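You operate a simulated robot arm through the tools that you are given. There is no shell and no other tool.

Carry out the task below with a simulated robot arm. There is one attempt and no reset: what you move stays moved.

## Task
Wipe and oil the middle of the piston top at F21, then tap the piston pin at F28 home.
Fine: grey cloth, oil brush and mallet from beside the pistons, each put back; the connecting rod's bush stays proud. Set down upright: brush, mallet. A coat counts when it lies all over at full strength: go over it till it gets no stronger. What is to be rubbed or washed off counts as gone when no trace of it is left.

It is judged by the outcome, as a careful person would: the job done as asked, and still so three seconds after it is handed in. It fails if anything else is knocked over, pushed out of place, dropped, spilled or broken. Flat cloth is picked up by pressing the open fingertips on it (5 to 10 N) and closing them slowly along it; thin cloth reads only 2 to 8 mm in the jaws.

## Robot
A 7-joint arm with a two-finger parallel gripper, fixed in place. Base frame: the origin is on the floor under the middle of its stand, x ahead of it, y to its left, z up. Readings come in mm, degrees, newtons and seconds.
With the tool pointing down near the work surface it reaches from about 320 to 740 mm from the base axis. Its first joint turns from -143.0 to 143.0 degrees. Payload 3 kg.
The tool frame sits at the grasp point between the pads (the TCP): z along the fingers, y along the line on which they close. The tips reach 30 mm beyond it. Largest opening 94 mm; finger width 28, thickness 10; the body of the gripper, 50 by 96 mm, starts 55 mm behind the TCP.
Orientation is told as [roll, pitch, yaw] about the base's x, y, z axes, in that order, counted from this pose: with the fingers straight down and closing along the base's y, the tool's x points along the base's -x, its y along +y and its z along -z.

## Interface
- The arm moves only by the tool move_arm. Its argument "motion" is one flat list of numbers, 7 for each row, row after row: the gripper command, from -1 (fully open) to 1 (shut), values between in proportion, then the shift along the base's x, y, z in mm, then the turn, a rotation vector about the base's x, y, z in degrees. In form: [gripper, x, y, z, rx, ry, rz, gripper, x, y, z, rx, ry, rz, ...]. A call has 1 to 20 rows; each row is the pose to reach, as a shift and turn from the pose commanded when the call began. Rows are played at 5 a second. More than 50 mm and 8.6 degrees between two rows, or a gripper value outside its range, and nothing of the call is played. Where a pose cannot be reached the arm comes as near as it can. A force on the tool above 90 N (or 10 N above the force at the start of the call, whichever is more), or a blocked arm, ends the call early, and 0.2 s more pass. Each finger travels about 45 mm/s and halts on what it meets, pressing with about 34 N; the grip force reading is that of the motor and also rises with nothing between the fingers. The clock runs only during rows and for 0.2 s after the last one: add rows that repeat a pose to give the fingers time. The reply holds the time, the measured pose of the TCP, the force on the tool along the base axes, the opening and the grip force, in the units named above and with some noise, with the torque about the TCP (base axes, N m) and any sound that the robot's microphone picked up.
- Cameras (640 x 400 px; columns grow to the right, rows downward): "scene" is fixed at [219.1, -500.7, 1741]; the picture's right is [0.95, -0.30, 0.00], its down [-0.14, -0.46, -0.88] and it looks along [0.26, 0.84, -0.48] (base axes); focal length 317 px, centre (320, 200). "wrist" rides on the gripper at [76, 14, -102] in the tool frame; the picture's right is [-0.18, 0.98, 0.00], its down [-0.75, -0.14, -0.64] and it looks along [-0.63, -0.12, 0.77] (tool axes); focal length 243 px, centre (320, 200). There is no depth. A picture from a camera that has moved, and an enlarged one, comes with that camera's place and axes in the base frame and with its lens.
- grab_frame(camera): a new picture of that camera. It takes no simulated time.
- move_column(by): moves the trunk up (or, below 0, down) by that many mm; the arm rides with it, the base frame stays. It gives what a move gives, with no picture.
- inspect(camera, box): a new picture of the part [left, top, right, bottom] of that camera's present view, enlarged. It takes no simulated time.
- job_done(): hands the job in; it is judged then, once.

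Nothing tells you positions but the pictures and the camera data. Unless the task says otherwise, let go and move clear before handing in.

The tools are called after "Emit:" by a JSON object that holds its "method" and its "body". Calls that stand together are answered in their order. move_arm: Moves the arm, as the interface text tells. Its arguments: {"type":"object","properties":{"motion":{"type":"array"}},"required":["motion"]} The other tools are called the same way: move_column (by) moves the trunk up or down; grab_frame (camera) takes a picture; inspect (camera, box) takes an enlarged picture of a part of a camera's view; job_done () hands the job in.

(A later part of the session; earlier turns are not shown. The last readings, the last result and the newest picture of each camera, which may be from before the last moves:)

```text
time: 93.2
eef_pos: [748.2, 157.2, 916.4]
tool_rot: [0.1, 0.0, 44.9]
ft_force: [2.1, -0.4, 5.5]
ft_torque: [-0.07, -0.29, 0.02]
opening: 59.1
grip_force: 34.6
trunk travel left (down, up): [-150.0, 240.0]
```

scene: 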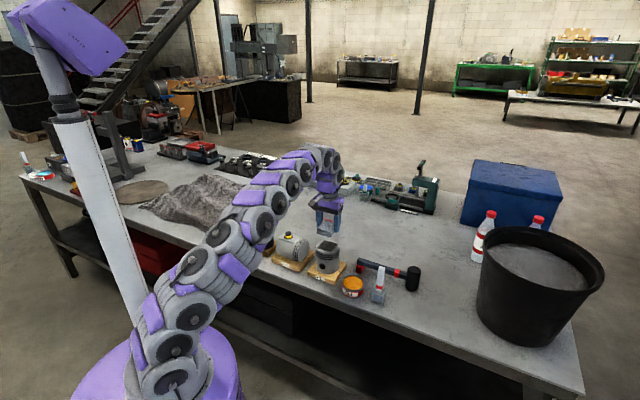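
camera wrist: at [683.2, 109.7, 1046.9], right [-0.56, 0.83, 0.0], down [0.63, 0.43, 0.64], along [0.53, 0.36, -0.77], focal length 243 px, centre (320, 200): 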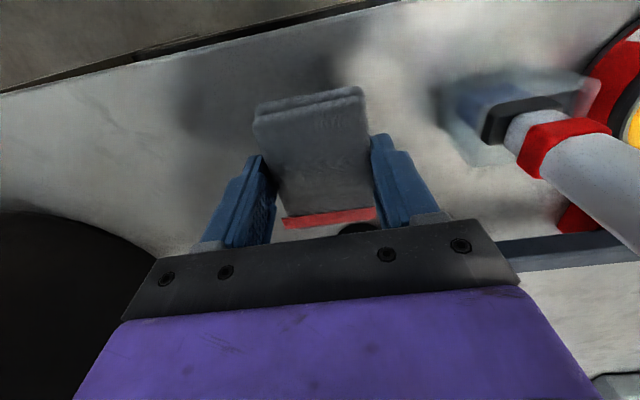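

Contact with the bench. I open the fingers and rise clear.

Emit:
{"method": "move_arm", "body": {"motion": [-0.3, 0, 0, 0, 0, 0, 0, -0.5, 0, 0, 0.5, 0, 0, 0, -0.65, 0, 0, 1, 0, 0, 0, -0.65, 0, 0, 1, 0, 0, 0, -0.65, 0, 0, 15, 0, 0, 0, -0.65, 0, 0, 40, 0, 0, 0, -0.65, -5, 0, 80, 0, 0, 0, -0.65, -20, 0, 120, 0, 0, 0, -0.65, -40, 0, 160, 0, 0, 0, -0.65, -40, 0, 160, 0, 0, 0]}}

Emit:
{"method": "grab_frame", "body": {"camera": "wrist"}}

Emit:
{"method": "grab_frame", "body": {"camera": "scene"}}

```text
time: 95.3
eef_pos: [710.4, 155.4, 1076.2]
tool_rot: [0.2, 0.2, 44.8]
ft_force: [-0.3, -1.0, 0.0]
ft_torque: [0.01, 0.0, -0.01]
opening: 77.8
grip_force: 0.1
out of reach, approached as far as the arm can: row 6
trunk travel left (down, up): [-150.0, 240.0]
```

```text
taken
camera wrist: at [646.9, 110.6, 1177.0], right [-0.56, 0.83, 0.0], down [0.64, 0.43, 0.64], along [0.53, 0.36, -0.77], focal length 243 px, centre (320, 200)
```

wrist: 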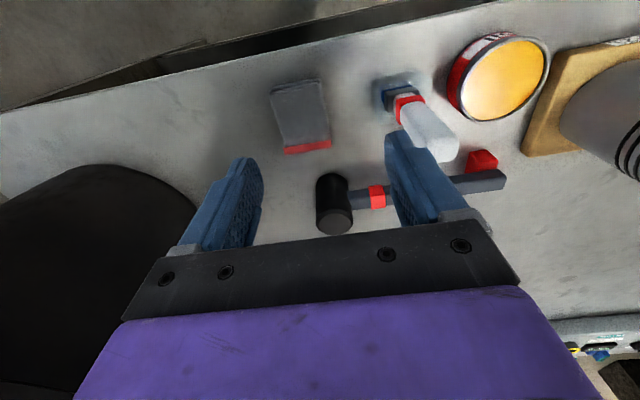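

```text
taken
```

scene: 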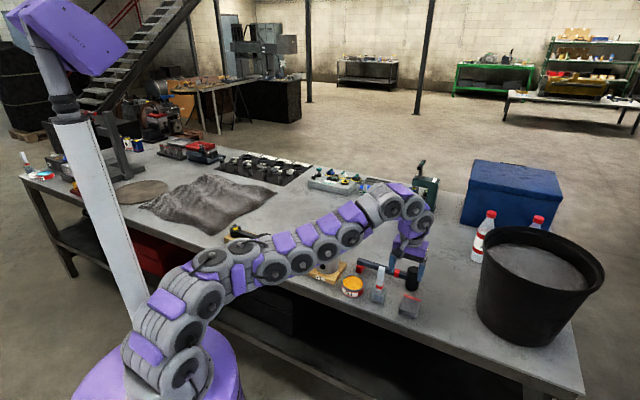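

The cloth is back in its spot. Now I swing over to look at the crown with the wrist camera and check that it is clean.

Emit:
{"method": "move_arm", "body": {"motion": [-0.65, -20, 10, 20, 0, 0, 0, -0.65, -45, 30, 40, 0, 0, 0, -0.65, -70, 55, 60, 0, 0, 0, -0.65, -95, 80, 80, 0, 0, 0, -0.65, -120, 105, 90, 0, 0, 0, -0.65, -145, 130, 100, 0, 0, 0, -0.65, -170, 155, 100, 0, 0, 0, -0.65, -195, 180, 100, 0, 0, 0, -0.65, -220, 200, 100, 0, 0, 0, -0.65, -220, 200, 100, 0, 0, 0]}}

Emit:
{"method": "grab_frame", "body": {"camera": "wrist"}}

Emit:
{"method": "inspect", "body": {"camera": "scene", "box": [290, 215, 370, 285]}}

```text
time: 97.1
eef_pos: [584.3, 191.8, 1176.8]
tool_rot: [0.2, 0.0, 31.5]
ft_force: [0.1, -0.9, -0.3]
ft_torque: [-0.02, 0.0, 0.03]
opening: 77.7
grip_force: 0.0
trunk travel left (down, up): [-150.0, 240.0]
stopped in row 8: the arm was blocked; the commanded pose is now the measured one
```

```text
taken
camera wrist: at [513.8, 163.6, 1278.1], right [-0.36, 0.93, 0.0], down [0.72, 0.27, 0.64], along [0.6, 0.23, -0.77], focal length 243 px, centre (320, 200)
```

wrist: 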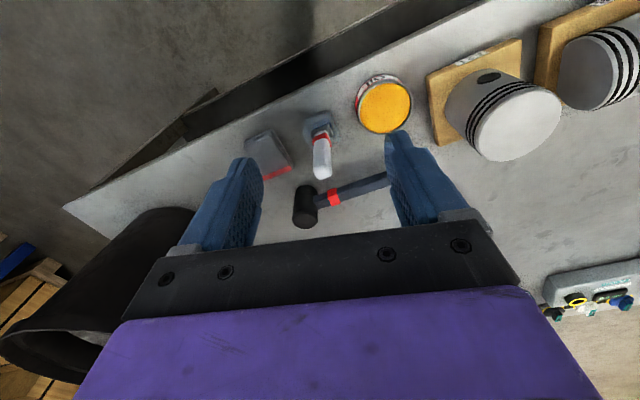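

```text
5.71 times, centred on (330, 250) of scene
camera zoom: at [219.1, -500.7, 1741.0], right [0.95, -0.3, 0.0], down [-0.14, -0.46, -0.88], along [0.26, 0.84, -0.48], focal length 1812 px, centre (263, -86)
```

zoom: 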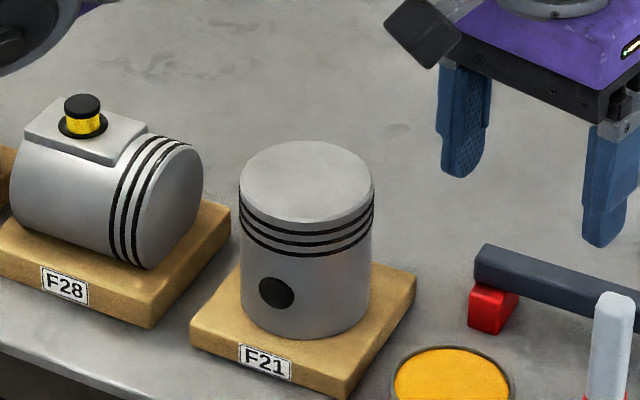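

The crown is clean. But the arm was blocked on the way: I need to see what it touches.

Emit:
{"method": "grab_frame", "body": {"camera": "scene"}}

Emit:
{"method": "inspect", "body": {"camera": "scene", "box": [100, 150, 340, 400]}}

Emit:
{"method": "inspect", "body": {"camera": "scene", "box": [314, 236, 344, 256]}}

```text
taken
```

scene: 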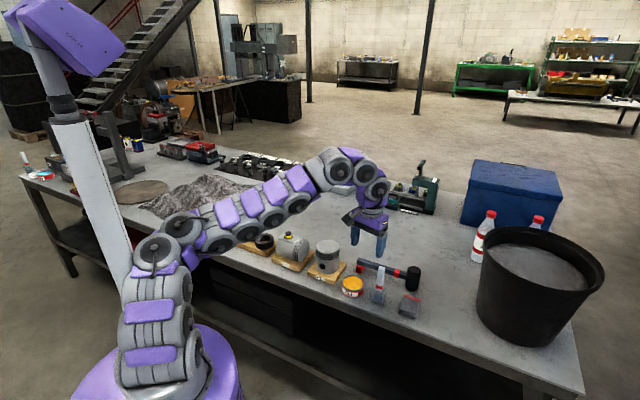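

```text
1.60 times, centred on (220, 275) of scene
camera zoom: at [219.1, -500.7, 1741.0], right [0.95, -0.3, 0.0], down [-0.14, -0.46, -0.88], along [0.26, 0.84, -0.48], focal length 507 px, centre (480, 80)
```

zoom: 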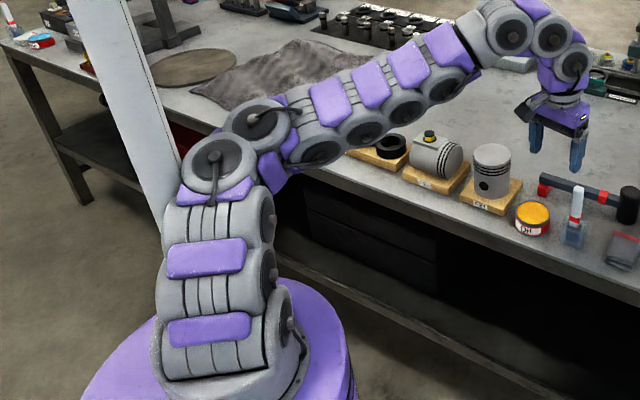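

```text
16.00 times, centred on (329, 246) of scene
camera zoom: at [219.1, -500.7, 1741.0], right [0.95, -0.3, 0.0], down [-0.14, -0.46, -0.88], along [0.26, 0.84, -0.48], focal length 5073 px, centre (176, -536)
```

zoom: 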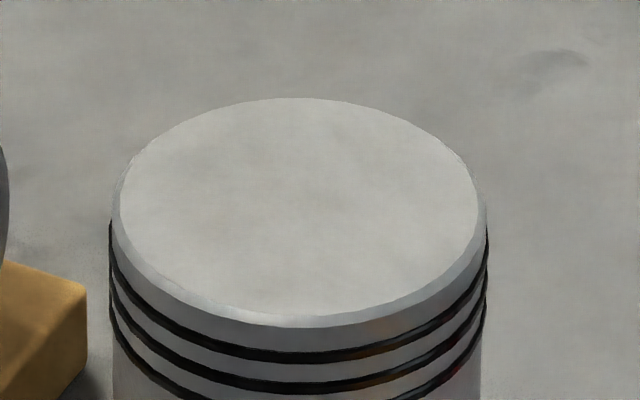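

The crown is clean with no trace left. The elbow seems to have come near the mast when the arm folded, so I will stay further out. Now I look at the brush closely.

Emit:
{"method": "inspect", "body": {"camera": "wrist", "box": [230, 90, 420, 240]}}

Emit:
{"method": "inspect", "body": {"camera": "scene", "box": [360, 260, 400, 310]}}

```text
2.67 times, centred on (325, 165) of wrist
camera zoom: at [513.8, 163.6, 1278.1], right [-0.36, 0.93, 0.0], down [0.72, 0.27, 0.64], along [0.6, 0.23, -0.77], focal length 647 px, centre (307, 293)
```

zoom: 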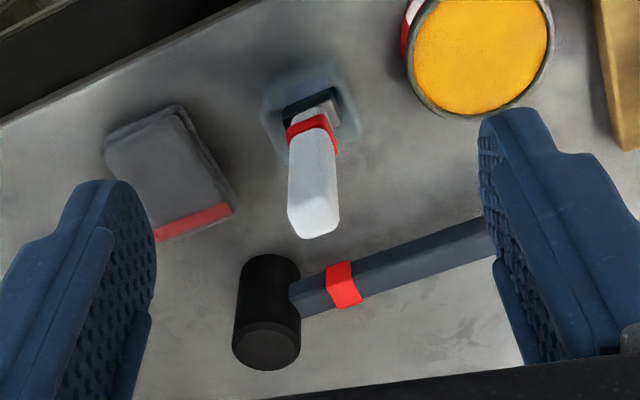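

```text
8.00 times, centred on (380, 285) of scene
camera zoom: at [219.1, -500.7, 1741.0], right [0.95, -0.3, 0.0], down [-0.14, -0.46, -0.88], along [0.26, 0.84, -0.48], focal length 2536 px, centre (-160, -480)
```

zoom: 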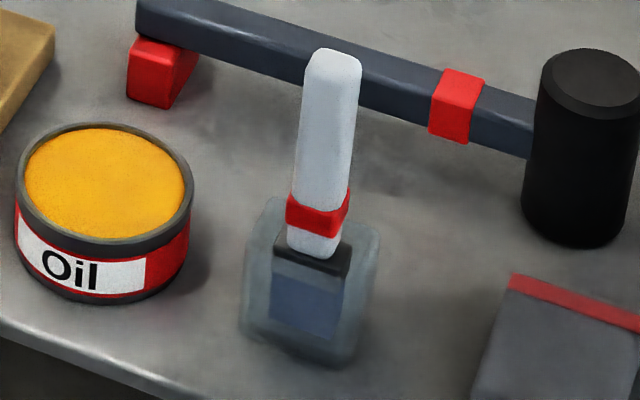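

Emit:
{"method": "inspect", "body": {"camera": "wrist", "box": [295, 105, 345, 185]}}

Emit:
{"method": "inspect", "body": {"camera": "wrist", "box": [350, 60, 430, 140]}}

```text
5.00 times, centred on (320, 145) of wrist
camera zoom: at [513.8, 163.6, 1278.1], right [-0.36, 0.93, 0.0], down [0.72, 0.27, 0.64], along [0.6, 0.23, -0.77], focal length 1213 px, centre (320, 475)
```

zoom: 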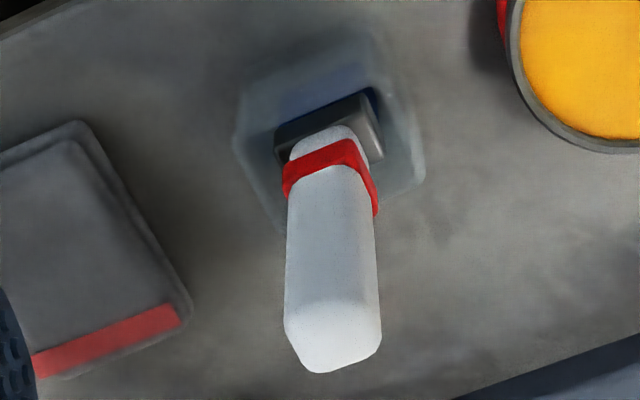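

```text
5.00 times, centred on (390, 100) of wrist
camera zoom: at [513.8, 163.6, 1278.1], right [-0.36, 0.93, 0.0], down [0.72, 0.27, 0.64], along [0.6, 0.23, -0.77], focal length 1213 px, centre (-30, 700)
```

zoom: 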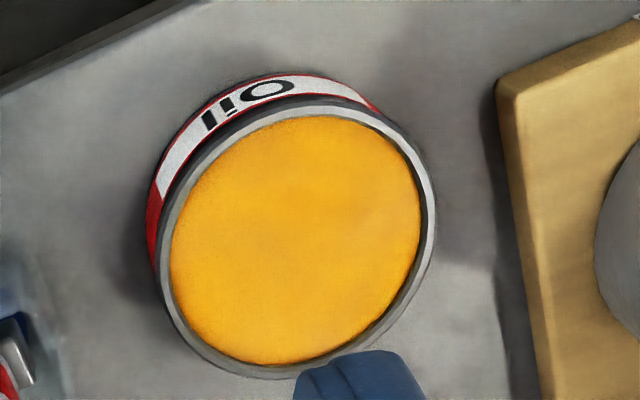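

The brush stands upright with its wide side along the 135° line and its handle centred near (664, 224). I move above it with the gripper at 45°.

Emit:
{"method": "move_arm", "body": {"motion": [-0.3, 20, 8, 0, 0, 0, 3.5, -0.2, 40, 16, 0, 0, 0, 7, -0.1, 60, 24, -15, 0, 0, 10.5, -0.1, 80, 32.5, -40, 0, 0, 13.5, -0.1, 80, 32.5, -70, 0, 0, 13.5, -0.1, 80, 32.5, -70, 0, 0, 13.5]}}

Emit:
{"method": "grab_frame", "body": {"camera": "wrist"}}

Emit:
{"method": "grab_frame", "body": {"camera": "scene"}}

```text
time: 98.5
eef_pos: [661.9, 236.6, 1106.8]
tool_rot: [0.0, 0.0, 46.0]
ft_force: [-0.1, -0.2, -0.3]
ft_torque: [0.0, -0.02, 0.01]
opening: 51.5
grip_force: 0.0
trunk travel left (down, up): [-150.0, 240.0]
```

```text
taken
camera wrist: at [599.6, 191.4, 1207.4], right [-0.58, 0.82, 0.0], down [0.63, 0.45, 0.64], along [0.52, 0.37, -0.77], focal length 243 px, centre (320, 200)
```

wrist: 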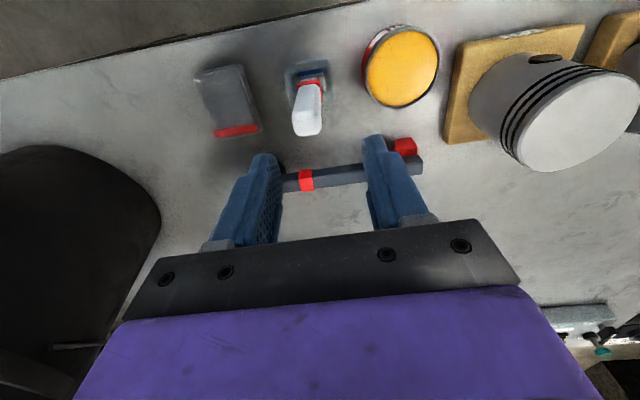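

```text
taken
```

scene: 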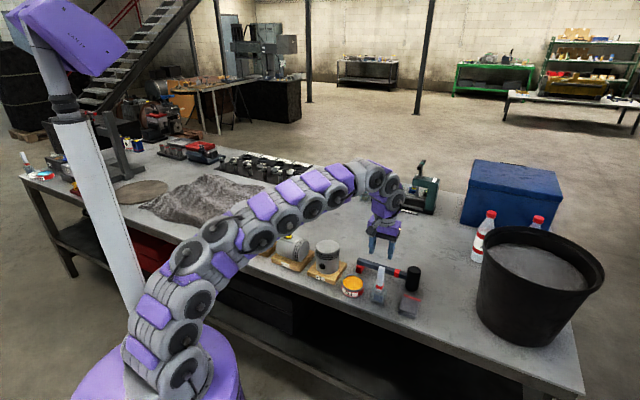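

Emit:
{"method": "inspect", "body": {"camera": "wrist", "box": [270, 50, 350, 150]}}

```text
4.00 times, centred on (310, 100) of wrist
camera zoom: at [599.6, 191.4, 1207.4], right [-0.58, 0.82, 0.0], down [0.63, 0.45, 0.64], along [0.52, 0.37, -0.77], focal length 970 px, centre (360, 600)
```

zoom: 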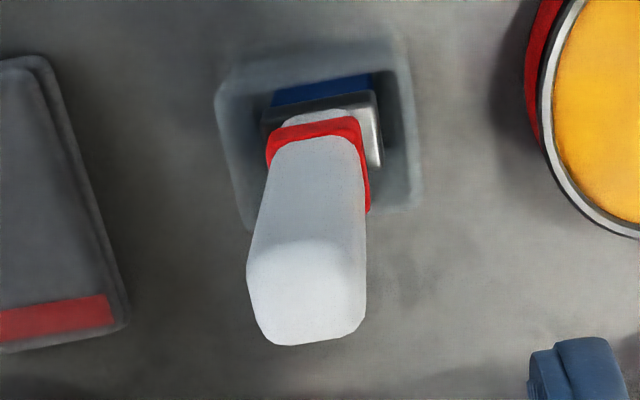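

Emit:
{"method": "move_arm", "body": {"motion": [-0.1, 3, -11, 0, 0, 0, -1, -0.1, 3, -11, -20, 0, 0, -1, -0.1, 3, -11, -45, 0, 0, -1, -0.1, 3, -11, -45, 0, 0, -1]}}

Emit:
{"method": "grab_frame", "body": {"camera": "wrist"}}

Emit:
{"method": "inspect", "body": {"camera": "scene", "box": [350, 230, 420, 310]}}

```text
time: 99.5
eef_pos: [663.4, 226.3, 1062.5]
tool_rot: [-0.1, 0.2, 45.0]
ft_force: [0.9, 0.3, -0.3]
ft_torque: [-0.01, -0.05, -0.01]
opening: 51.6
grip_force: 0.0
trunk travel left (down, up): [-150.0, 240.0]
```

```text
taken
camera wrist: at [601.3, 182.5, 1162.9], right [-0.56, 0.83, 0.0], down [0.63, 0.43, 0.64], along [0.53, 0.36, -0.77], focal length 243 px, centre (320, 200)
```

wrist: 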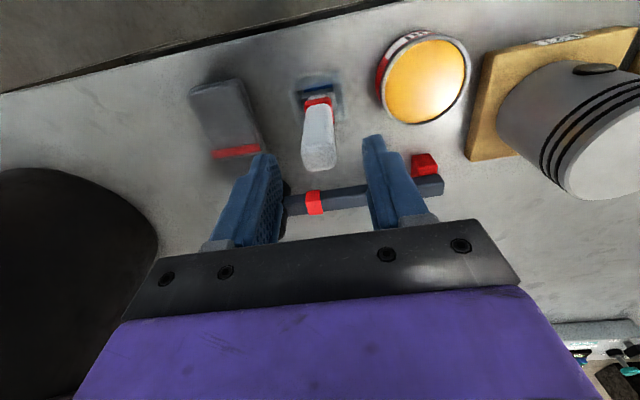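

```text
5.00 times, centred on (385, 270) of scene
camera zoom: at [219.1, -500.7, 1741.0], right [0.95, -0.3, 0.0], down [-0.14, -0.46, -0.88], along [0.26, 0.84, -0.48], focal length 1585 px, centre (-5, -150)
```

zoom: 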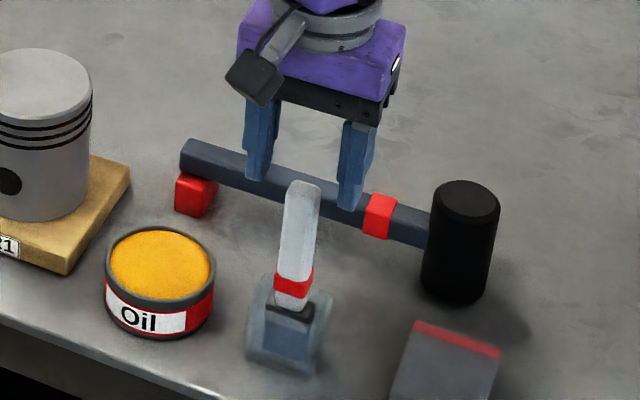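

The handle is lined up between the fingers. I go down over it and close.

Emit:
{"method": "move_arm", "body": {"motion": [-0.1, 0, 0, -20, 0, 0, 0, -0.1, 0, 0, -40, 0, 0, 0, -0.1, 0, 0, -60, 0, 0, 0, -0.1, 0, 0, -70, 0, 0, 0, -0.1, 0, 0, -70, 0, 0, 0]}}

Emit:
{"method": "grab_frame", "body": {"camera": "wrist"}}

```text
time: 100.7
eef_pos: [663.5, 227.4, 992.8]
tool_rot: [-0.1, 0.1, 45.0]
ft_force: [0.2, -0.1, 0.2]
ft_torque: [0.01, 0.0, 0.0]
opening: 51.8
grip_force: 0.0
trunk travel left (down, up): [-150.0, 240.0]
```

```text
taken
camera wrist: at [601.1, 182.9, 1093.2], right [-0.57, 0.82, 0.0], down [0.63, 0.43, 0.64], along [0.53, 0.36, -0.77], focal length 243 px, centre (320, 200)
```

wrist: 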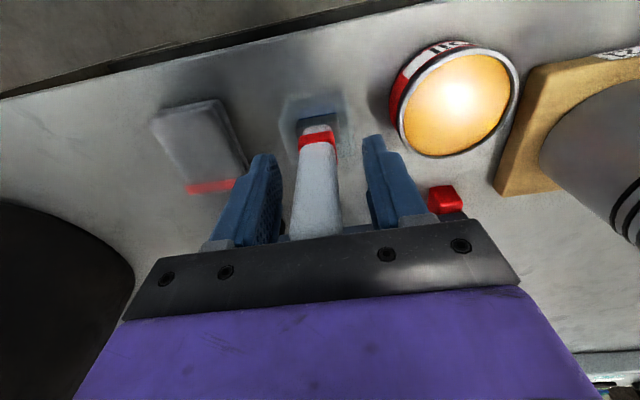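

Emit:
{"method": "move_arm", "body": {"motion": [-0.1, 1.5, -1.8, 0, 0, 0, 0, 0, 1.5, -1.8, 0, 0, 0, 0, 0.1, 1.5, -1.8, 0, 0, 0, 0, 0.2, 1.5, -1.8, 0, 0, 0, 0, 0.3, 1.5, -1.8, 0, 0, 0, 0, 0.4, 1.5, -1.8, 0, 0, 0, 0, 0.5, 1.5, -1.8, 0, 0, 0, 0, 0.6, 1.5, -1.8, 0, 0, 0, 0, 0.8, 1.5, -1.8, 0, 0, 0, 0, 0.8, 1.5, -1.8, 0, 0, 0, 0]}}

Emit:
{"method": "inspect", "body": {"camera": "scene", "box": [350, 230, 420, 310]}}

```text
time: 102.9
eef_pos: [665.9, 225.9, 992.5]
tool_rot: [-0.1, 0.2, 45.0]
ft_force: [0.1, -0.8, 0.9]
ft_torque: [-0.04, -0.04, -0.02]
opening: 25.4
grip_force: 34.1
trunk travel left (down, up): [-150.0, 240.0]
```

```text
5.00 times, centred on (385, 270) of scene
camera zoom: at [219.1, -500.7, 1741.0], right [0.95, -0.3, 0.0], down [-0.14, -0.46, -0.88], along [0.26, 0.84, -0.48], focal length 1585 px, centre (-5, -150)
```

zoom: 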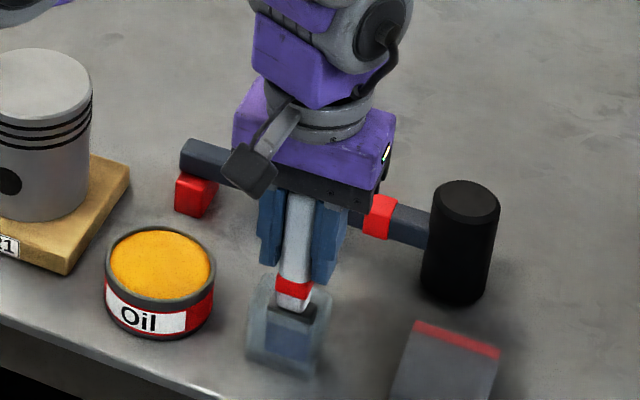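

The brush is gripped at 25 mm. I lift it straight out of its stand.

Emit:
{"method": "move_arm", "body": {"motion": [0.8, 0, 0, 10, 0, 0, 0, 0.8, 0, 0, 25, 0, 0, 0, 0.8, 0, 0, 45, 0, 0, 0, 0.8, 0, 0, 70, 0, 0, 0, 0.8, 0, 0, 95, 0, 0, 0, 0.8, 0, 0, 95, 0, 0, 0]}}

Emit:
{"method": "inspect", "body": {"camera": "scene", "box": [350, 220, 420, 310]}}

Emit:
{"method": "grab_frame", "body": {"camera": "wrist"}}

```text
time: 104.3
eef_pos: [666.6, 225.8, 1087.2]
tool_rot: [-0.2, 0.1, 44.9]
ft_force: [-0.9, 0.5, -1.5]
ft_torque: [-0.01, -0.01, 0.02]
opening: 25.2
grip_force: 34.2
trunk travel left (down, up): [-150.0, 240.0]
```

```text
4.44 times, centred on (385, 265) of scene
camera zoom: at [219.1, -500.7, 1741.0], right [0.95, -0.3, 0.0], down [-0.14, -0.46, -0.88], along [0.26, 0.84, -0.48], focal length 1409 px, centre (31, -89)
```

zoom: 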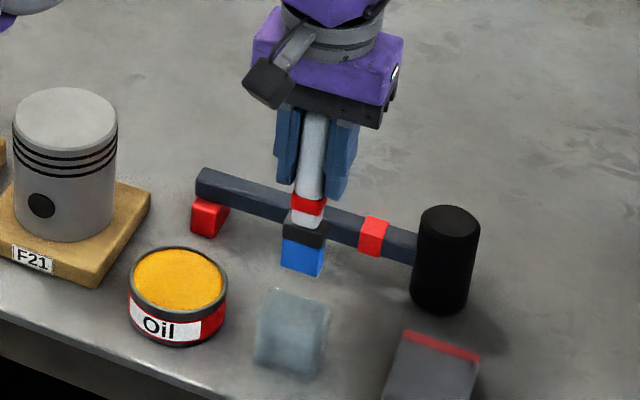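

```text
taken
camera wrist: at [603.2, 181.4, 1187.8], right [-0.56, 0.83, 0.0], down [0.63, 0.43, 0.64], along [0.53, 0.36, -0.77], focal length 243 px, centre (320, 200)
```

wrist: 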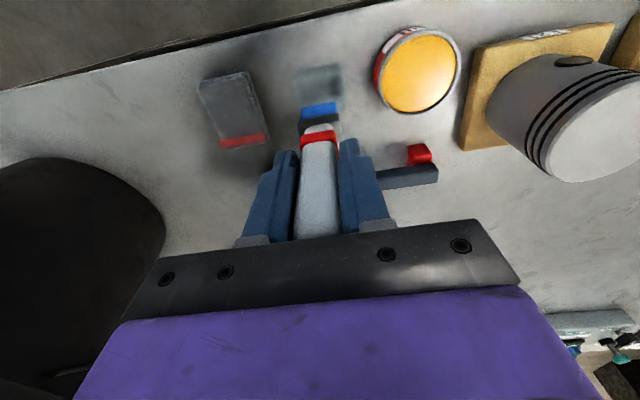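

The brush is free; its blue bristles end about 110 mm below the TCP. I carry it over the oil tin at (595, 298).

Emit:
{"method": "move_arm", "body": {"motion": [0.8, -20, 20, 10, 0, 0, 0, 0.8, -45, 45, 10, 0, 0, 0, 0.8, -71, 72.5, 0, 0, 0, 0, 0.8, -71, 72.5, -25, 0, 0, 0, 0.8, -71, 72.5, -40, 0, 0, 0, 0.8, -71, 72.5, -40, 0, 0, 0]}}

Emit:
{"method": "grab_frame", "body": {"camera": "wrist"}}

Emit:
{"method": "inspect", "body": {"camera": "scene", "box": [310, 220, 390, 310]}}

```text
time: 105.7
eef_pos: [594.4, 296.3, 1047.8]
tool_rot: [-0.1, 0.1, 44.9]
ft_force: [-0.6, -0.1, -0.4]
ft_torque: [-0.01, 0.03, 0.0]
opening: 25.4
grip_force: 34.6
trunk travel left (down, up): [-150.0, 240.0]
```

```text
taken
camera wrist: at [532.0, 252.2, 1148.2], right [-0.56, 0.83, 0.0], down [0.63, 0.43, 0.64], along [0.53, 0.36, -0.77], focal length 243 px, centre (320, 200)
```

wrist: 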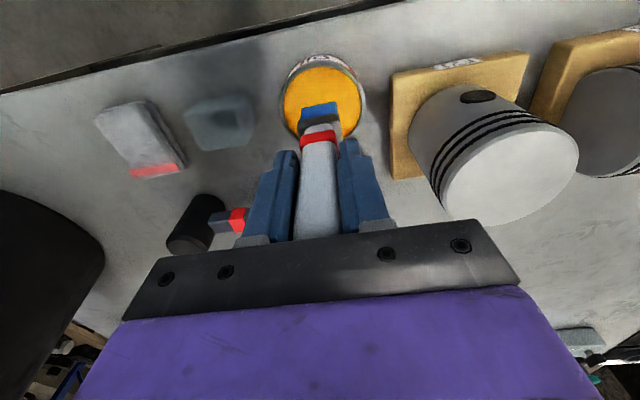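

```text
4.44 times, centred on (350, 265) of scene
camera zoom: at [219.1, -500.7, 1741.0], right [0.95, -0.3, 0.0], down [-0.14, -0.46, -0.88], along [0.26, 0.84, -0.48], focal length 1409 px, centre (187, -89)
```

zoom: 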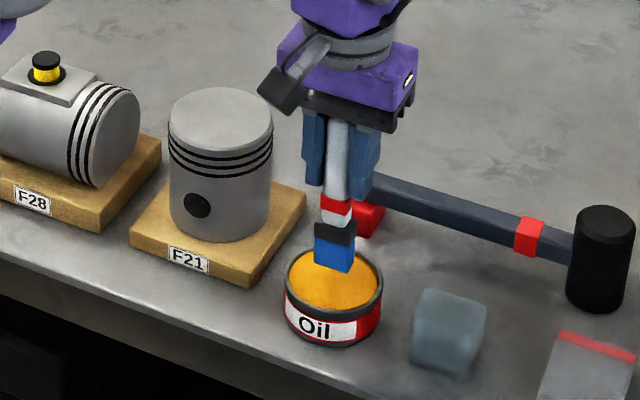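

The bristles are centred over the oil. I dip them slowly.

Emit:
{"method": "move_arm", "body": {"motion": [0.8, 1, 1, -12, 0, 0, 0, 0.8, 1, 1, -24, 0, 0, 0, 0.8, 1, 1, -32, 0, 0, 0, 0.8, 1, 1, -32, 0, 0, 0]}}

Emit:
{"method": "inspect", "body": {"camera": "scene", "box": [310, 220, 390, 310]}}

```text
time: 106.7
eef_pos: [594.3, 297.8, 1016.2]
tool_rot: [-0.2, 0.0, 44.9]
ft_force: [-2.5, -0.7, 26.0]
ft_torque: [-0.11, 0.42, 0.03]
opening: 25.6
grip_force: 33.8
trunk travel left (down, up): [-150.0, 240.0]
```

```text
4.44 times, centred on (350, 265) of scene
camera zoom: at [219.1, -500.7, 1741.0], right [0.95, -0.3, 0.0], down [-0.14, -0.46, -0.88], along [0.26, 0.84, -0.48], focal length 1409 px, centre (187, -89)
```

zoom: 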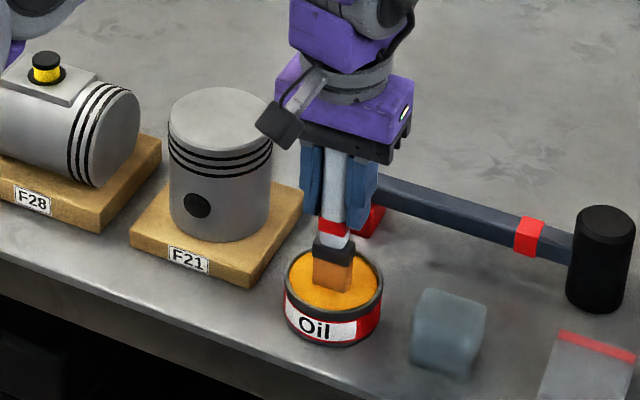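

The bristles took the oil (they turned orange) and press on its surface. I lift at once.

Emit:
{"method": "move_arm", "body": {"motion": [0.8, 0, 0, 8, 0, 0, 0, 0.8, 0, 0, 30, 0, 0, 0, 0.8, 0, 0, 60, 0, 0, 0, 0.8, 0, 0, 90, 0, 0, 0, 0.8, 0, 0, 90, 0, 0, 0]}}

Emit:
{"method": "inspect", "body": {"camera": "scene", "box": [310, 200, 390, 310]}}

Emit:
{"method": "inspect", "body": {"camera": "wrist", "box": [260, 50, 400, 250]}}

```text
time: 107.9
eef_pos: [597.1, 299.1, 1105.3]
tool_rot: [-0.1, 0.2, 45.0]
ft_force: [0.4, 0.2, -1.1]
ft_torque: [0.0, 0.0, -0.02]
opening: 25.4
grip_force: 33.7
trunk travel left (down, up): [-150.0, 240.0]
```

```text
3.64 times, centred on (350, 255) of scene
camera zoom: at [219.1, -500.7, 1741.0], right [0.95, -0.3, 0.0], down [-0.14, -0.46, -0.88], along [0.26, 0.84, -0.48], focal length 1153 px, centre (211, 0)
```

zoom: 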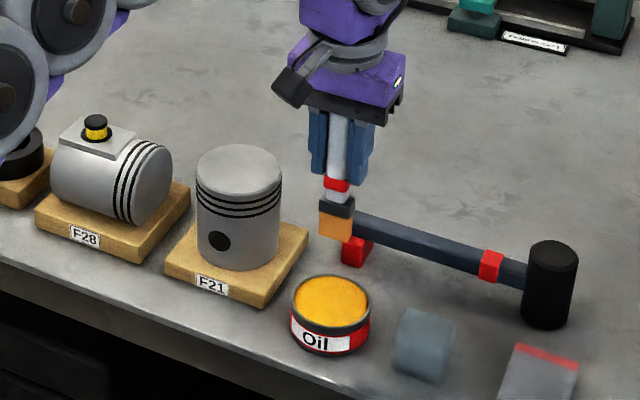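

```text
2.00 times, centred on (330, 150) of wrist
camera zoom: at [533.8, 254.9, 1206.6], right [-0.56, 0.83, 0.0], down [0.63, 0.43, 0.64], along [0.53, 0.36, -0.77], focal length 485 px, centre (300, 300)
```

zoom: 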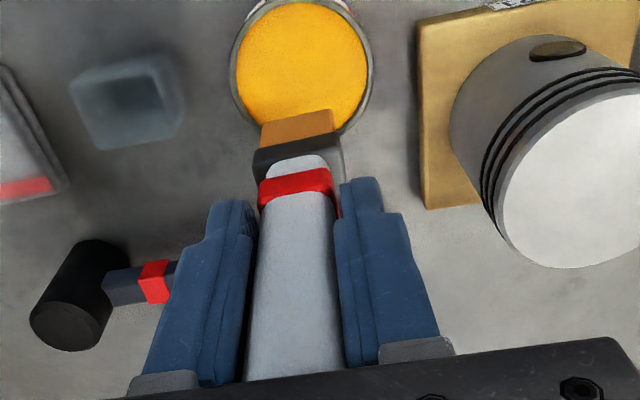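

The brush is loaded. I carry it over the crown.

Emit:
{"method": "move_arm", "body": {"motion": [0.8, 0, 0, 25, 0, 0, 0, 0.8, -3, 6, 45, 0, 0, 0, 0.8, -20, 45, 45, 0, 0, 0, 0.8, -38, 87, 45, 0, 0, 0, 0.8, -56, 128, 45, 0, 0, 0, 0.8, -56, 128, 30, 0, 0, 0, 0.8, -56, 128, 30, 0, 0, 0]}}

Emit:
{"method": "inspect", "body": {"camera": "scene", "box": [290, 190, 370, 285]}}

Emit:
{"method": "inspect", "body": {"camera": "wrist", "box": [240, 20, 400, 240]}}

```text
time: 109.5
eef_pos: [540.7, 425.3, 1135.4]
tool_rot: [0.1, 0.2, 45.0]
ft_force: [0.7, -0.7, 0.3]
ft_torque: [-0.02, 0.0, 0.01]
opening: 25.5
grip_force: 34.4
trunk travel left (down, up): [-150.0, 240.0]
```

```text
4.21 times, centred on (330, 238) of scene
camera zoom: at [219.1, -500.7, 1741.0], right [0.95, -0.3, 0.0], down [-0.14, -0.46, -0.88], along [0.26, 0.84, -0.48], focal length 1335 px, centre (278, 42)
```

zoom: 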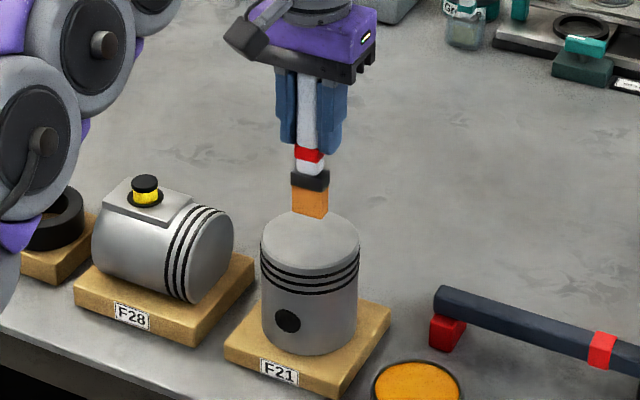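

```text
1.82 times, centred on (320, 130) of wrist
camera zoom: at [476.8, 380.9, 1236.5], right [-0.56, 0.83, 0.0], down [0.63, 0.43, 0.64], along [0.53, 0.36, -0.77], focal length 441 px, centre (320, 327)
```

zoom: 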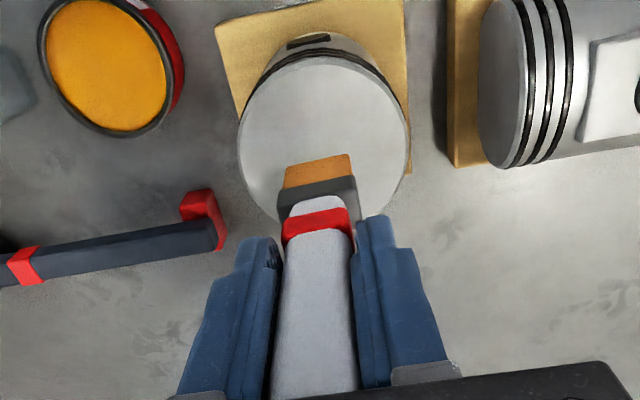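

Emit:
{"method": "move_arm", "body": {"motion": [0.8, 0, 0, -6, 0, 0, 0, 0.8, 0, 0, -12, 0, 0, 0, 0.8, 0, 0, -15, 0, 0, 0, 0.8, 0, 0, -15, 0, 0, 0]}}

```text
time: 110.5
eef_pos: [539.1, 427.7, 1119.5]
tool_rot: [-0.1, 0.1, 44.9]
ft_force: [-0.7, 0.1, -1.0]
ft_torque: [0.02, -0.01, 0.05]
opening: 25.4
grip_force: 34.0
trunk travel left (down, up): [-150.0, 240.0]
```

Emit:
{"method": "move_arm", "body": {"motion": [0.8, 0, 0, -2, 0, 0, 0, 0.8, 0, 0, -4, 0, 0, 0, 0.8, 0, 0, -4, 0, 0, 0]}}

```text
time: 111.3
eef_pos: [538.8, 425.6, 1115.0]
tool_rot: [-0.2, 0.1, 45.0]
ft_force: [-0.4, 0.1, -0.1]
ft_torque: [0.04, 0.0, -0.01]
opening: 25.5
grip_force: 33.6
trunk travel left (down, up): [-150.0, 240.0]
```

Emit:
{"method": "move_arm", "body": {"motion": [0.8, 0, 0, -1, 0, 0, 0, 0.8, 0, 0, -2, 0, 0, 0, 0.8, 0, 0, -2, 0, 0, 0]}}

```text
time: 112.1
eef_pos: [540.3, 426.8, 1113.3]
tool_rot: [-0.1, 0.1, 45.1]
ft_force: [0.0, 0.7, -0.7]
ft_torque: [0.02, -0.01, 0.01]
opening: 25.3
grip_force: 33.2
trunk travel left (down, up): [-150.0, 240.0]
```

Emit:
{"method": "move_arm", "body": {"motion": [0.8, 0, 0, -1, 0, 0, 0, 0.8, 0, 0, -2, 0, 0, 0, 0.8, 0, 0, -2, 0, 0, 0]}}

Emit:
{"method": "inspect", "body": {"camera": "scene", "box": [310, 215, 350, 265]}}

```text
time: 112.9
eef_pos: [539.6, 425.9, 1111.1]
tool_rot: [-0.1, 0.0, 44.9]
ft_force: [-0.4, 0.3, -0.4]
ft_torque: [-0.02, -0.01, -0.01]
opening: 25.6
grip_force: 34.3
trunk travel left (down, up): [-150.0, 240.0]
```

```text
8.00 times, centred on (330, 240) of scene
camera zoom: at [219.1, -500.7, 1741.0], right [0.95, -0.3, 0.0], down [-0.14, -0.46, -0.88], along [0.26, 0.84, -0.48], focal length 2536 px, centre (240, -120)
```

zoom: 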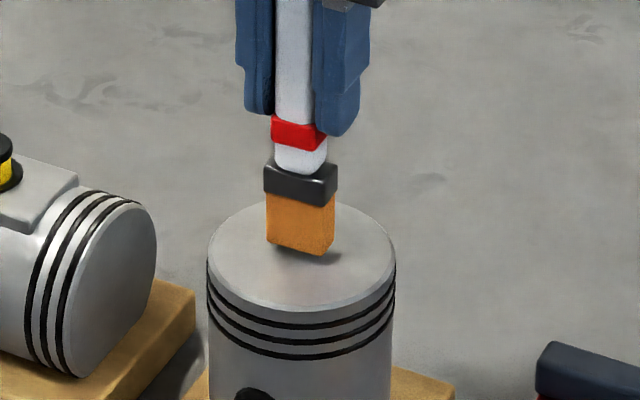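

Emit:
{"method": "move_arm", "body": {"motion": [0.8, 0, 0, -1, 0, 0, 0, 0.8, 0, 0, -2, 0, 0, 0, 0.8, 0, 0, -2, 0, 0, 0]}}

```text
time: 113.7
eef_pos: [539.5, 426.0, 1108.5]
tool_rot: [0.0, 0.1, 45.0]
ft_force: [0.3, -0.2, -1.0]
ft_torque: [0.02, 0.03, 0.03]
opening: 25.5
grip_force: 34.2
trunk travel left (down, up): [-150.0, 240.0]
```

Emit:
{"method": "move_arm", "body": {"motion": [0.8, 0, 0, -1, 0, 0, 0, 0.8, 0, 0, -2, 0, 0, 0, 0.8, 0, 0, -2, 0, 0, 0]}}

```text
time: 114.5
eef_pos: [540.4, 427.1, 1108.1]
tool_rot: [-0.1, 0.2, 44.9]
ft_force: [1.0, -0.9, -0.8]
ft_torque: [-0.01, -0.02, -0.02]
opening: 25.5
grip_force: 34.7
trunk travel left (down, up): [-150.0, 240.0]
```

Emit:
{"method": "move_arm", "body": {"motion": [0.8, 0, 0, -1, 0, 0, 0, 0.8, 0, 0, -1.5, 0, 0, 0, 0.8, 0, 0, -1.5, 0, 0, 0]}}

Emit:
{"method": "inspect", "body": {"camera": "scene", "box": [310, 215, 350, 265]}}

```text
time: 115.3
eef_pos: [540.3, 426.0, 1106.5]
tool_rot: [-0.1, 0.2, 45.0]
ft_force: [-0.8, 0.4, -1.1]
ft_torque: [0.02, 0.02, 0.0]
opening: 25.3
grip_force: 33.3
trunk travel left (down, up): [-150.0, 240.0]
```

```text
8.00 times, centred on (330, 240) of scene
camera zoom: at [219.1, -500.7, 1741.0], right [0.95, -0.3, 0.0], down [-0.14, -0.46, -0.88], along [0.26, 0.84, -0.48], focal length 2536 px, centre (240, -120)
```

zoom: 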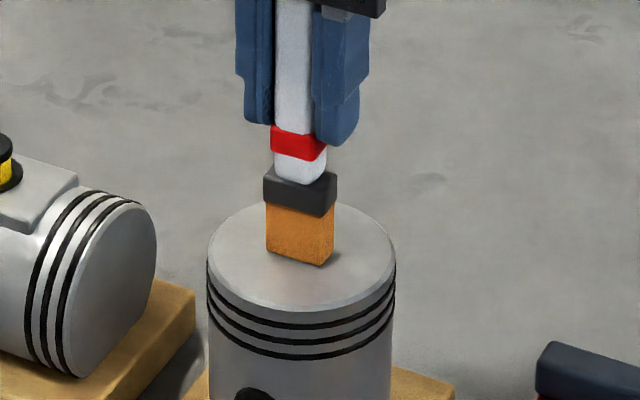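

Emit:
{"method": "move_arm", "body": {"motion": [0.8, 0, 0, -1, 0, 0, 0, 0.8, 0, 0, -1.5, 0, 0, 0, 0.8, 0, 0, -1.5, 0, 0, 0]}}

```text
time: 116.1
eef_pos: [538.8, 427.0, 1105.9]
tool_rot: [-0.2, 0.0, 45.0]
ft_force: [-0.2, -0.1, 8.4]
ft_torque: [0.0, 0.17, -0.01]
opening: 25.5
grip_force: 34.3
trunk travel left (down, up): [-150.0, 240.0]
```

The bristles touch the crown with 8 N. I brush over the square in side-by-side strokes.

Emit:
{"method": "move_arm", "body": {"motion": [0.8, 7.1, 7.1, 0.2, 0, 0, 0, 0.8, 12.7, 12.7, 0.2, 0, 0, 0, 0.8, 17.7, 17.7, 0.2, 0, 0, 0, 0.8, 10.6, 10.6, 0.2, 0, 0, 0, 0.8, 3.5, 3.5, 0.2, 0, 0, 0, 0.8, -3.5, -3.5, 0.2, 0, 0, 0, 0.8, -10.6, -10.6, 0.2, 0, 0, 0, 0.8, -17.7, -17.7, 0.2, 0, 0, 0, 0.8, -12, -23.3, 0.2, 0, 0, 0, 0.8, -5.7, -29.7, 0.2, 0, 0, 0, 0.8, 1.4, -22.6, 0.2, 0, 0, 0, 0.8, 8.5, -15.6, 0.2, 0, 0, 0, 0.8, 15.6, -8.5, 0.2, 0, 0, 0, 0.8, 22.6, -1.4, 0.2, 0, 0, 0, 0.8, 29.7, 5.7, 0.2, 0, 0, 0, 0.8, 23.3, 12, 0.2, 0, 0, 0, 0.8, 17.7, 17.7, 0.2, 0, 0, 0, 0.8, 12, 23.3, 0.2, 0, 0, 0, 0.8, 5.7, 29.7, 0.2, 0, 0, 0, 0.8, -1.4, 22.6, 0.2, 0, 0, 0]}}

Emit:
{"method": "inspect", "body": {"camera": "scene", "box": [310, 215, 350, 265]}}

Emit:
{"method": "inspect", "body": {"camera": "wrist", "box": [240, 20, 400, 240]}}

```text
time: 120.3
eef_pos: [538.7, 449.9, 1104.5]
tool_rot: [0.0, 0.0, 45.0]
ft_force: [-1.1, 1.5, 5.5]
ft_torque: [0.2, 0.13, 0.0]
opening: 25.2
grip_force: 33.9
trunk travel left (down, up): [-150.0, 240.0]
```

```text
8.00 times, centred on (330, 240) of scene
camera zoom: at [219.1, -500.7, 1741.0], right [0.95, -0.3, 0.0], down [-0.14, -0.46, -0.88], along [0.26, 0.84, -0.48], focal length 2536 px, centre (240, -120)
```

zoom: 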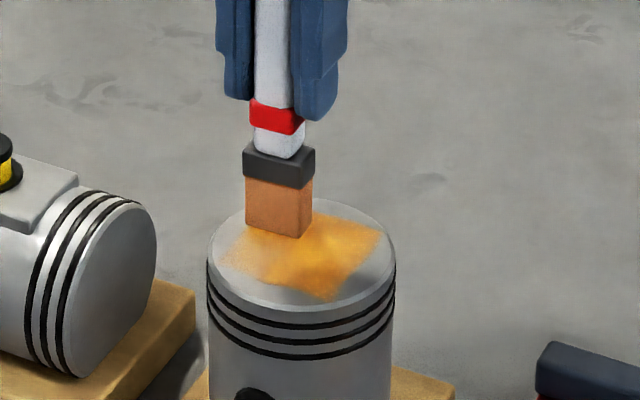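

```text
1.82 times, centred on (320, 130) of wrist
camera zoom: at [475.0, 406.4, 1206.1], right [-0.57, 0.82, 0.0], down [0.63, 0.44, 0.64], along [0.53, 0.36, -0.77], focal length 441 px, centre (320, 327)
```

zoom: 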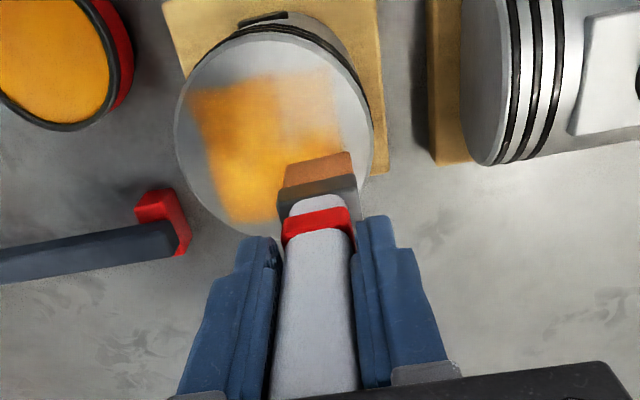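

The oil goes on. I finish the third lane and go on with further passes.

Emit:
{"method": "move_arm", "body": {"motion": [0.8, -7.1, -7.1, 0, 0, 0, 0, 0.8, -14.1, -14.1, 0, 0, 0, 0, 0.8, -21.2, -21.2, 0, 0, 0, 0, 0.8, -28.3, -28.3, 0, 0, 0, 0, 0.8, -21.2, -21.2, 0, 0, 0, 0, 0.8, -14.1, -14.1, 0, 0, 0, 0, 0.8, -7.1, -7.1, 0, 0, 0, 0, 0.8, 0, 0, 0, 0, 0, 0, 0.8, 7.1, 7.1, 0, 0, 0, 0, 0.8, 0, 0, 0, 0, 0, 0, 0.8, -7.1, -7.1, 0, 0, 0, 0, 0.8, -14.1, -14.1, 0, 0, 0, 0, 0.8, -21.2, -21.2, 0, 0, 0, 0, 0.8, -28.3, -28.3, 0, 0, 0, 0, 0.8, -21.9, -34.7, 0, 0, 0, 0, 0.8, -16.3, -40.3, 0, 0, 0, 0, 0.8, -9.2, -33.2, 0, 0, 0, 0, 0.8, 1.4, -22.6, 0, 0, 0, 0]}}

Emit:
{"method": "inspect", "body": {"camera": "scene", "box": [310, 215, 350, 265]}}

Emit:
{"method": "inspect", "body": {"camera": "wrist", "box": [240, 20, 400, 240]}}

```text
time: 124.1
eef_pos: [539.8, 427.1, 1104.4]
tool_rot: [-0.1, 0.1, 44.9]
ft_force: [0.5, 1.0, 1.3]
ft_torque: [0.08, -0.04, -0.02]
opening: 25.2
grip_force: 34.5
trunk travel left (down, up): [-150.0, 240.0]
```

```text
8.00 times, centred on (330, 240) of scene
camera zoom: at [219.1, -500.7, 1741.0], right [0.95, -0.3, 0.0], down [-0.14, -0.46, -0.88], along [0.26, 0.84, -0.48], focal length 2536 px, centre (240, -120)
```

zoom: 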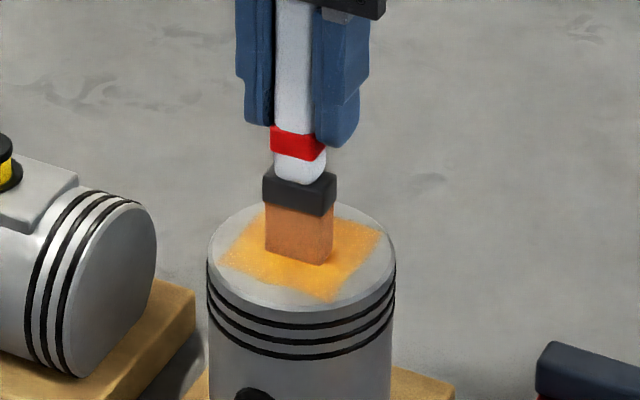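

```text
1.82 times, centred on (320, 130) of wrist
camera zoom: at [477.3, 383.0, 1205.9], right [-0.57, 0.82, 0.0], down [0.63, 0.43, 0.64], along [0.53, 0.36, -0.77], focal length 441 px, centre (320, 327)
```

zoom: 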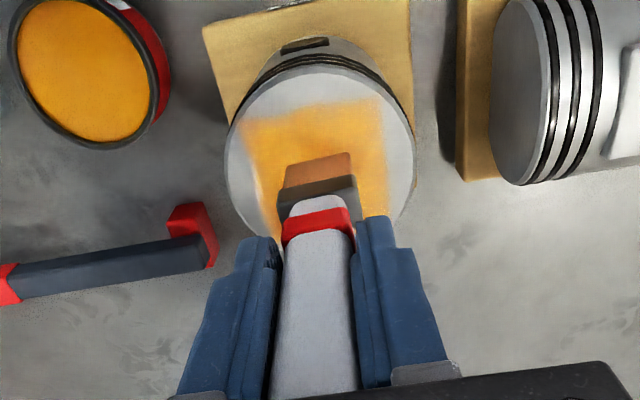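

The coat is even but the brush is running dry. I go back for more oil, this time with a light touch.

Emit:
{"method": "move_arm", "body": {"motion": [0.8, 0, 0, 15, 0, 0, 0, 0.8, 0, 0, 40, 0, 0, 0, 0.8, 18, -42, 40, 0, 0, 0, 0.8, 37, -85, 40, 0, 0, 0, 0.8, 55, -128, 30, 0, 0, 0, 0.8, 55, -128, -10, 0, 0, 0, 0.8, 55, -128, -50, 0, 0, 0, 0.8, 55, -128, -78, 0, 0, 0, 0.8, 55, -128, -78, 0, 0, 0]}}

Emit:
{"method": "inspect", "body": {"camera": "scene", "box": [310, 220, 390, 310]}}

Emit:
{"method": "inspect", "body": {"camera": "scene", "box": [314, 236, 344, 256]}}

```text
time: 126.1
eef_pos: [594.2, 297.9, 1027.5]
tool_rot: [-0.1, 0.0, 44.9]
ft_force: [0.4, -0.1, 0.0]
ft_torque: [0.02, -0.01, 0.02]
opening: 25.2
grip_force: 33.7
trunk travel left (down, up): [-150.0, 240.0]
```

```text
4.44 times, centred on (350, 265) of scene
camera zoom: at [219.1, -500.7, 1741.0], right [0.95, -0.3, 0.0], down [-0.14, -0.46, -0.88], along [0.26, 0.84, -0.48], focal length 1409 px, centre (187, -89)
```

zoom: 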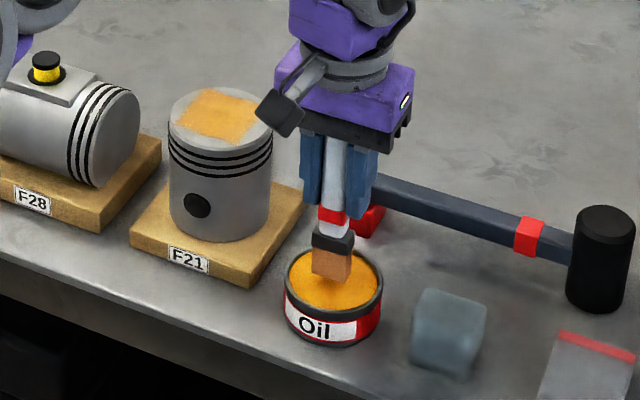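

```text
16.00 times, centred on (329, 246) of scene
camera zoom: at [219.1, -500.7, 1741.0], right [0.95, -0.3, 0.0], down [-0.14, -0.46, -0.88], along [0.26, 0.84, -0.48], focal length 5073 px, centre (176, -536)
```

zoom: 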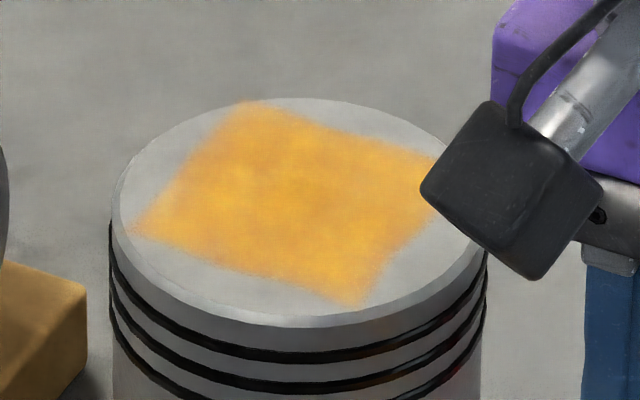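

Emit:
{"method": "move_arm", "body": {"motion": [0.8, 0, 0, -4, 0, 0, 0, 0.8, 0, 0, -8, 0, 0, 0, 0.8, 0, 0, -10, 0, 0, 0, 0.8, 0, 0, -10, 0, 0, 0]}}

```text
time: 127.1
eef_pos: [594.1, 299.1, 1018.0]
tool_rot: [0.0, 0.1, 45.0]
ft_force: [0.7, 0.6, -1.4]
ft_torque: [-0.02, 0.01, 0.0]
opening: 25.4
grip_force: 33.9
trunk travel left (down, up): [-150.0, 240.0]
```

Emit:
{"method": "move_arm", "body": {"motion": [0.8, 0, 0, -2, 0, 0, 0, 0.8, 0, 0, -3, 0, 0, 0, 0.8, 0, 0, -3, 0, 0, 0]}}

Emit:
{"method": "inspect", "body": {"camera": "scene", "box": [330, 250, 380, 310]}}

```text
time: 127.9
eef_pos: [594.8, 298.7, 1016.1]
tool_rot: [-0.1, -0.1, 45.0]
ft_force: [0.9, 2.7, 19.8]
ft_torque: [0.26, 0.05, -0.01]
opening: 25.6
grip_force: 34.6
trunk travel left (down, up): [-150.0, 240.0]
```

```text
6.67 times, centred on (355, 280) of scene
camera zoom: at [219.1, -500.7, 1741.0], right [0.95, -0.3, 0.0], down [-0.14, -0.46, -0.88], along [0.26, 0.84, -0.48], focal length 2114 px, centre (87, -333)
```

zoom: 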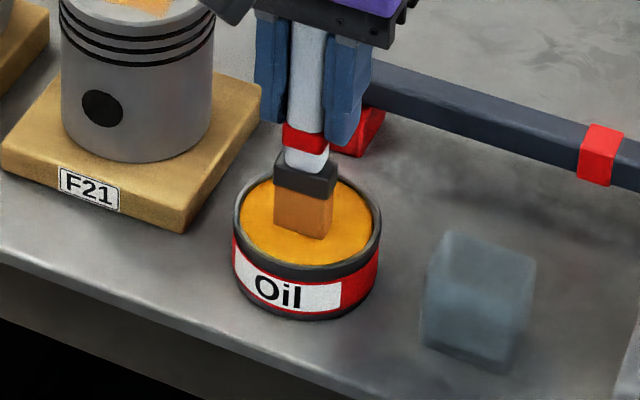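

Reloaded. Back to the crown for the next coat.

Emit:
{"method": "move_arm", "body": {"motion": [0.8, 0, 0, 10, 0, 0, 0, 0.8, 0, 0, 50, 0, 0, 0, 0.8, 0, 0, 95, 0, 0, 0, 0.8, -3, 8, 128, 0, 0, 0, 0.8, -20, 48, 128, 0, 0, 0, 0.8, -38, 88, 128, 0, 0, 0, 0.8, -55, 128, 120, 0, 0, 0, 0.8, -55, 128, 100, 0, 0, 0, 0.8, -55, 128, 95, 0, 0, 0, 0.8, -55, 128, 95, 0, 0, 0]}}

Emit:
{"method": "inspect", "body": {"camera": "scene", "box": [310, 215, 350, 265]}}

```text
time: 130.1
eef_pos: [540.8, 426.9, 1109.5]
tool_rot: [-0.1, 0.1, 45.1]
ft_force: [0.2, -0.7, -1.4]
ft_torque: [0.03, 0.03, -0.02]
opening: 25.5
grip_force: 34.3
trunk travel left (down, up): [-150.0, 240.0]
```

```text
8.00 times, centred on (330, 240) of scene
camera zoom: at [219.1, -500.7, 1741.0], right [0.95, -0.3, 0.0], down [-0.14, -0.46, -0.88], along [0.26, 0.84, -0.48], focal length 2536 px, centre (240, -120)
```

zoom: 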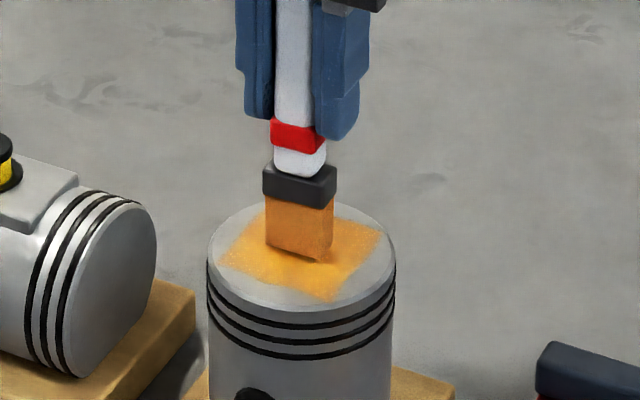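

Emit:
{"method": "move_arm", "body": {"motion": [0.8, 0, 0, -2, 0, 0, 0, 0.8, 0, 0, -4, 0, 0, 0, 0.8, 0, 0, -4, 0, 0, 0]}}

```text
time: 130.9
eef_pos: [539.6, 427.0, 1105.4]
tool_rot: [-0.1, 0.2, 45.1]
ft_force: [-0.7, 0.4, -0.2]
ft_torque: [-0.02, 0.0, 0.02]
opening: 25.2
grip_force: 34.2
trunk travel left (down, up): [-150.0, 240.0]
```

Emit:
{"method": "move_arm", "body": {"motion": [0.8, 0, 0, -1, 0, 0, 0, 0.8, 0, 0, -2, 0, 0, 0, 0.8, 0, 0, -2, 0, 0, 0]}}

```text
time: 131.7
eef_pos: [538.8, 427.0, 1105.2]
tool_rot: [-0.1, 0.0, 45.0]
ft_force: [0.2, 1.1, 17.5]
ft_torque: [0.12, 0.07, -0.01]
opening: 25.6
grip_force: 34.0
trunk travel left (down, up): [-150.0, 240.0]
```

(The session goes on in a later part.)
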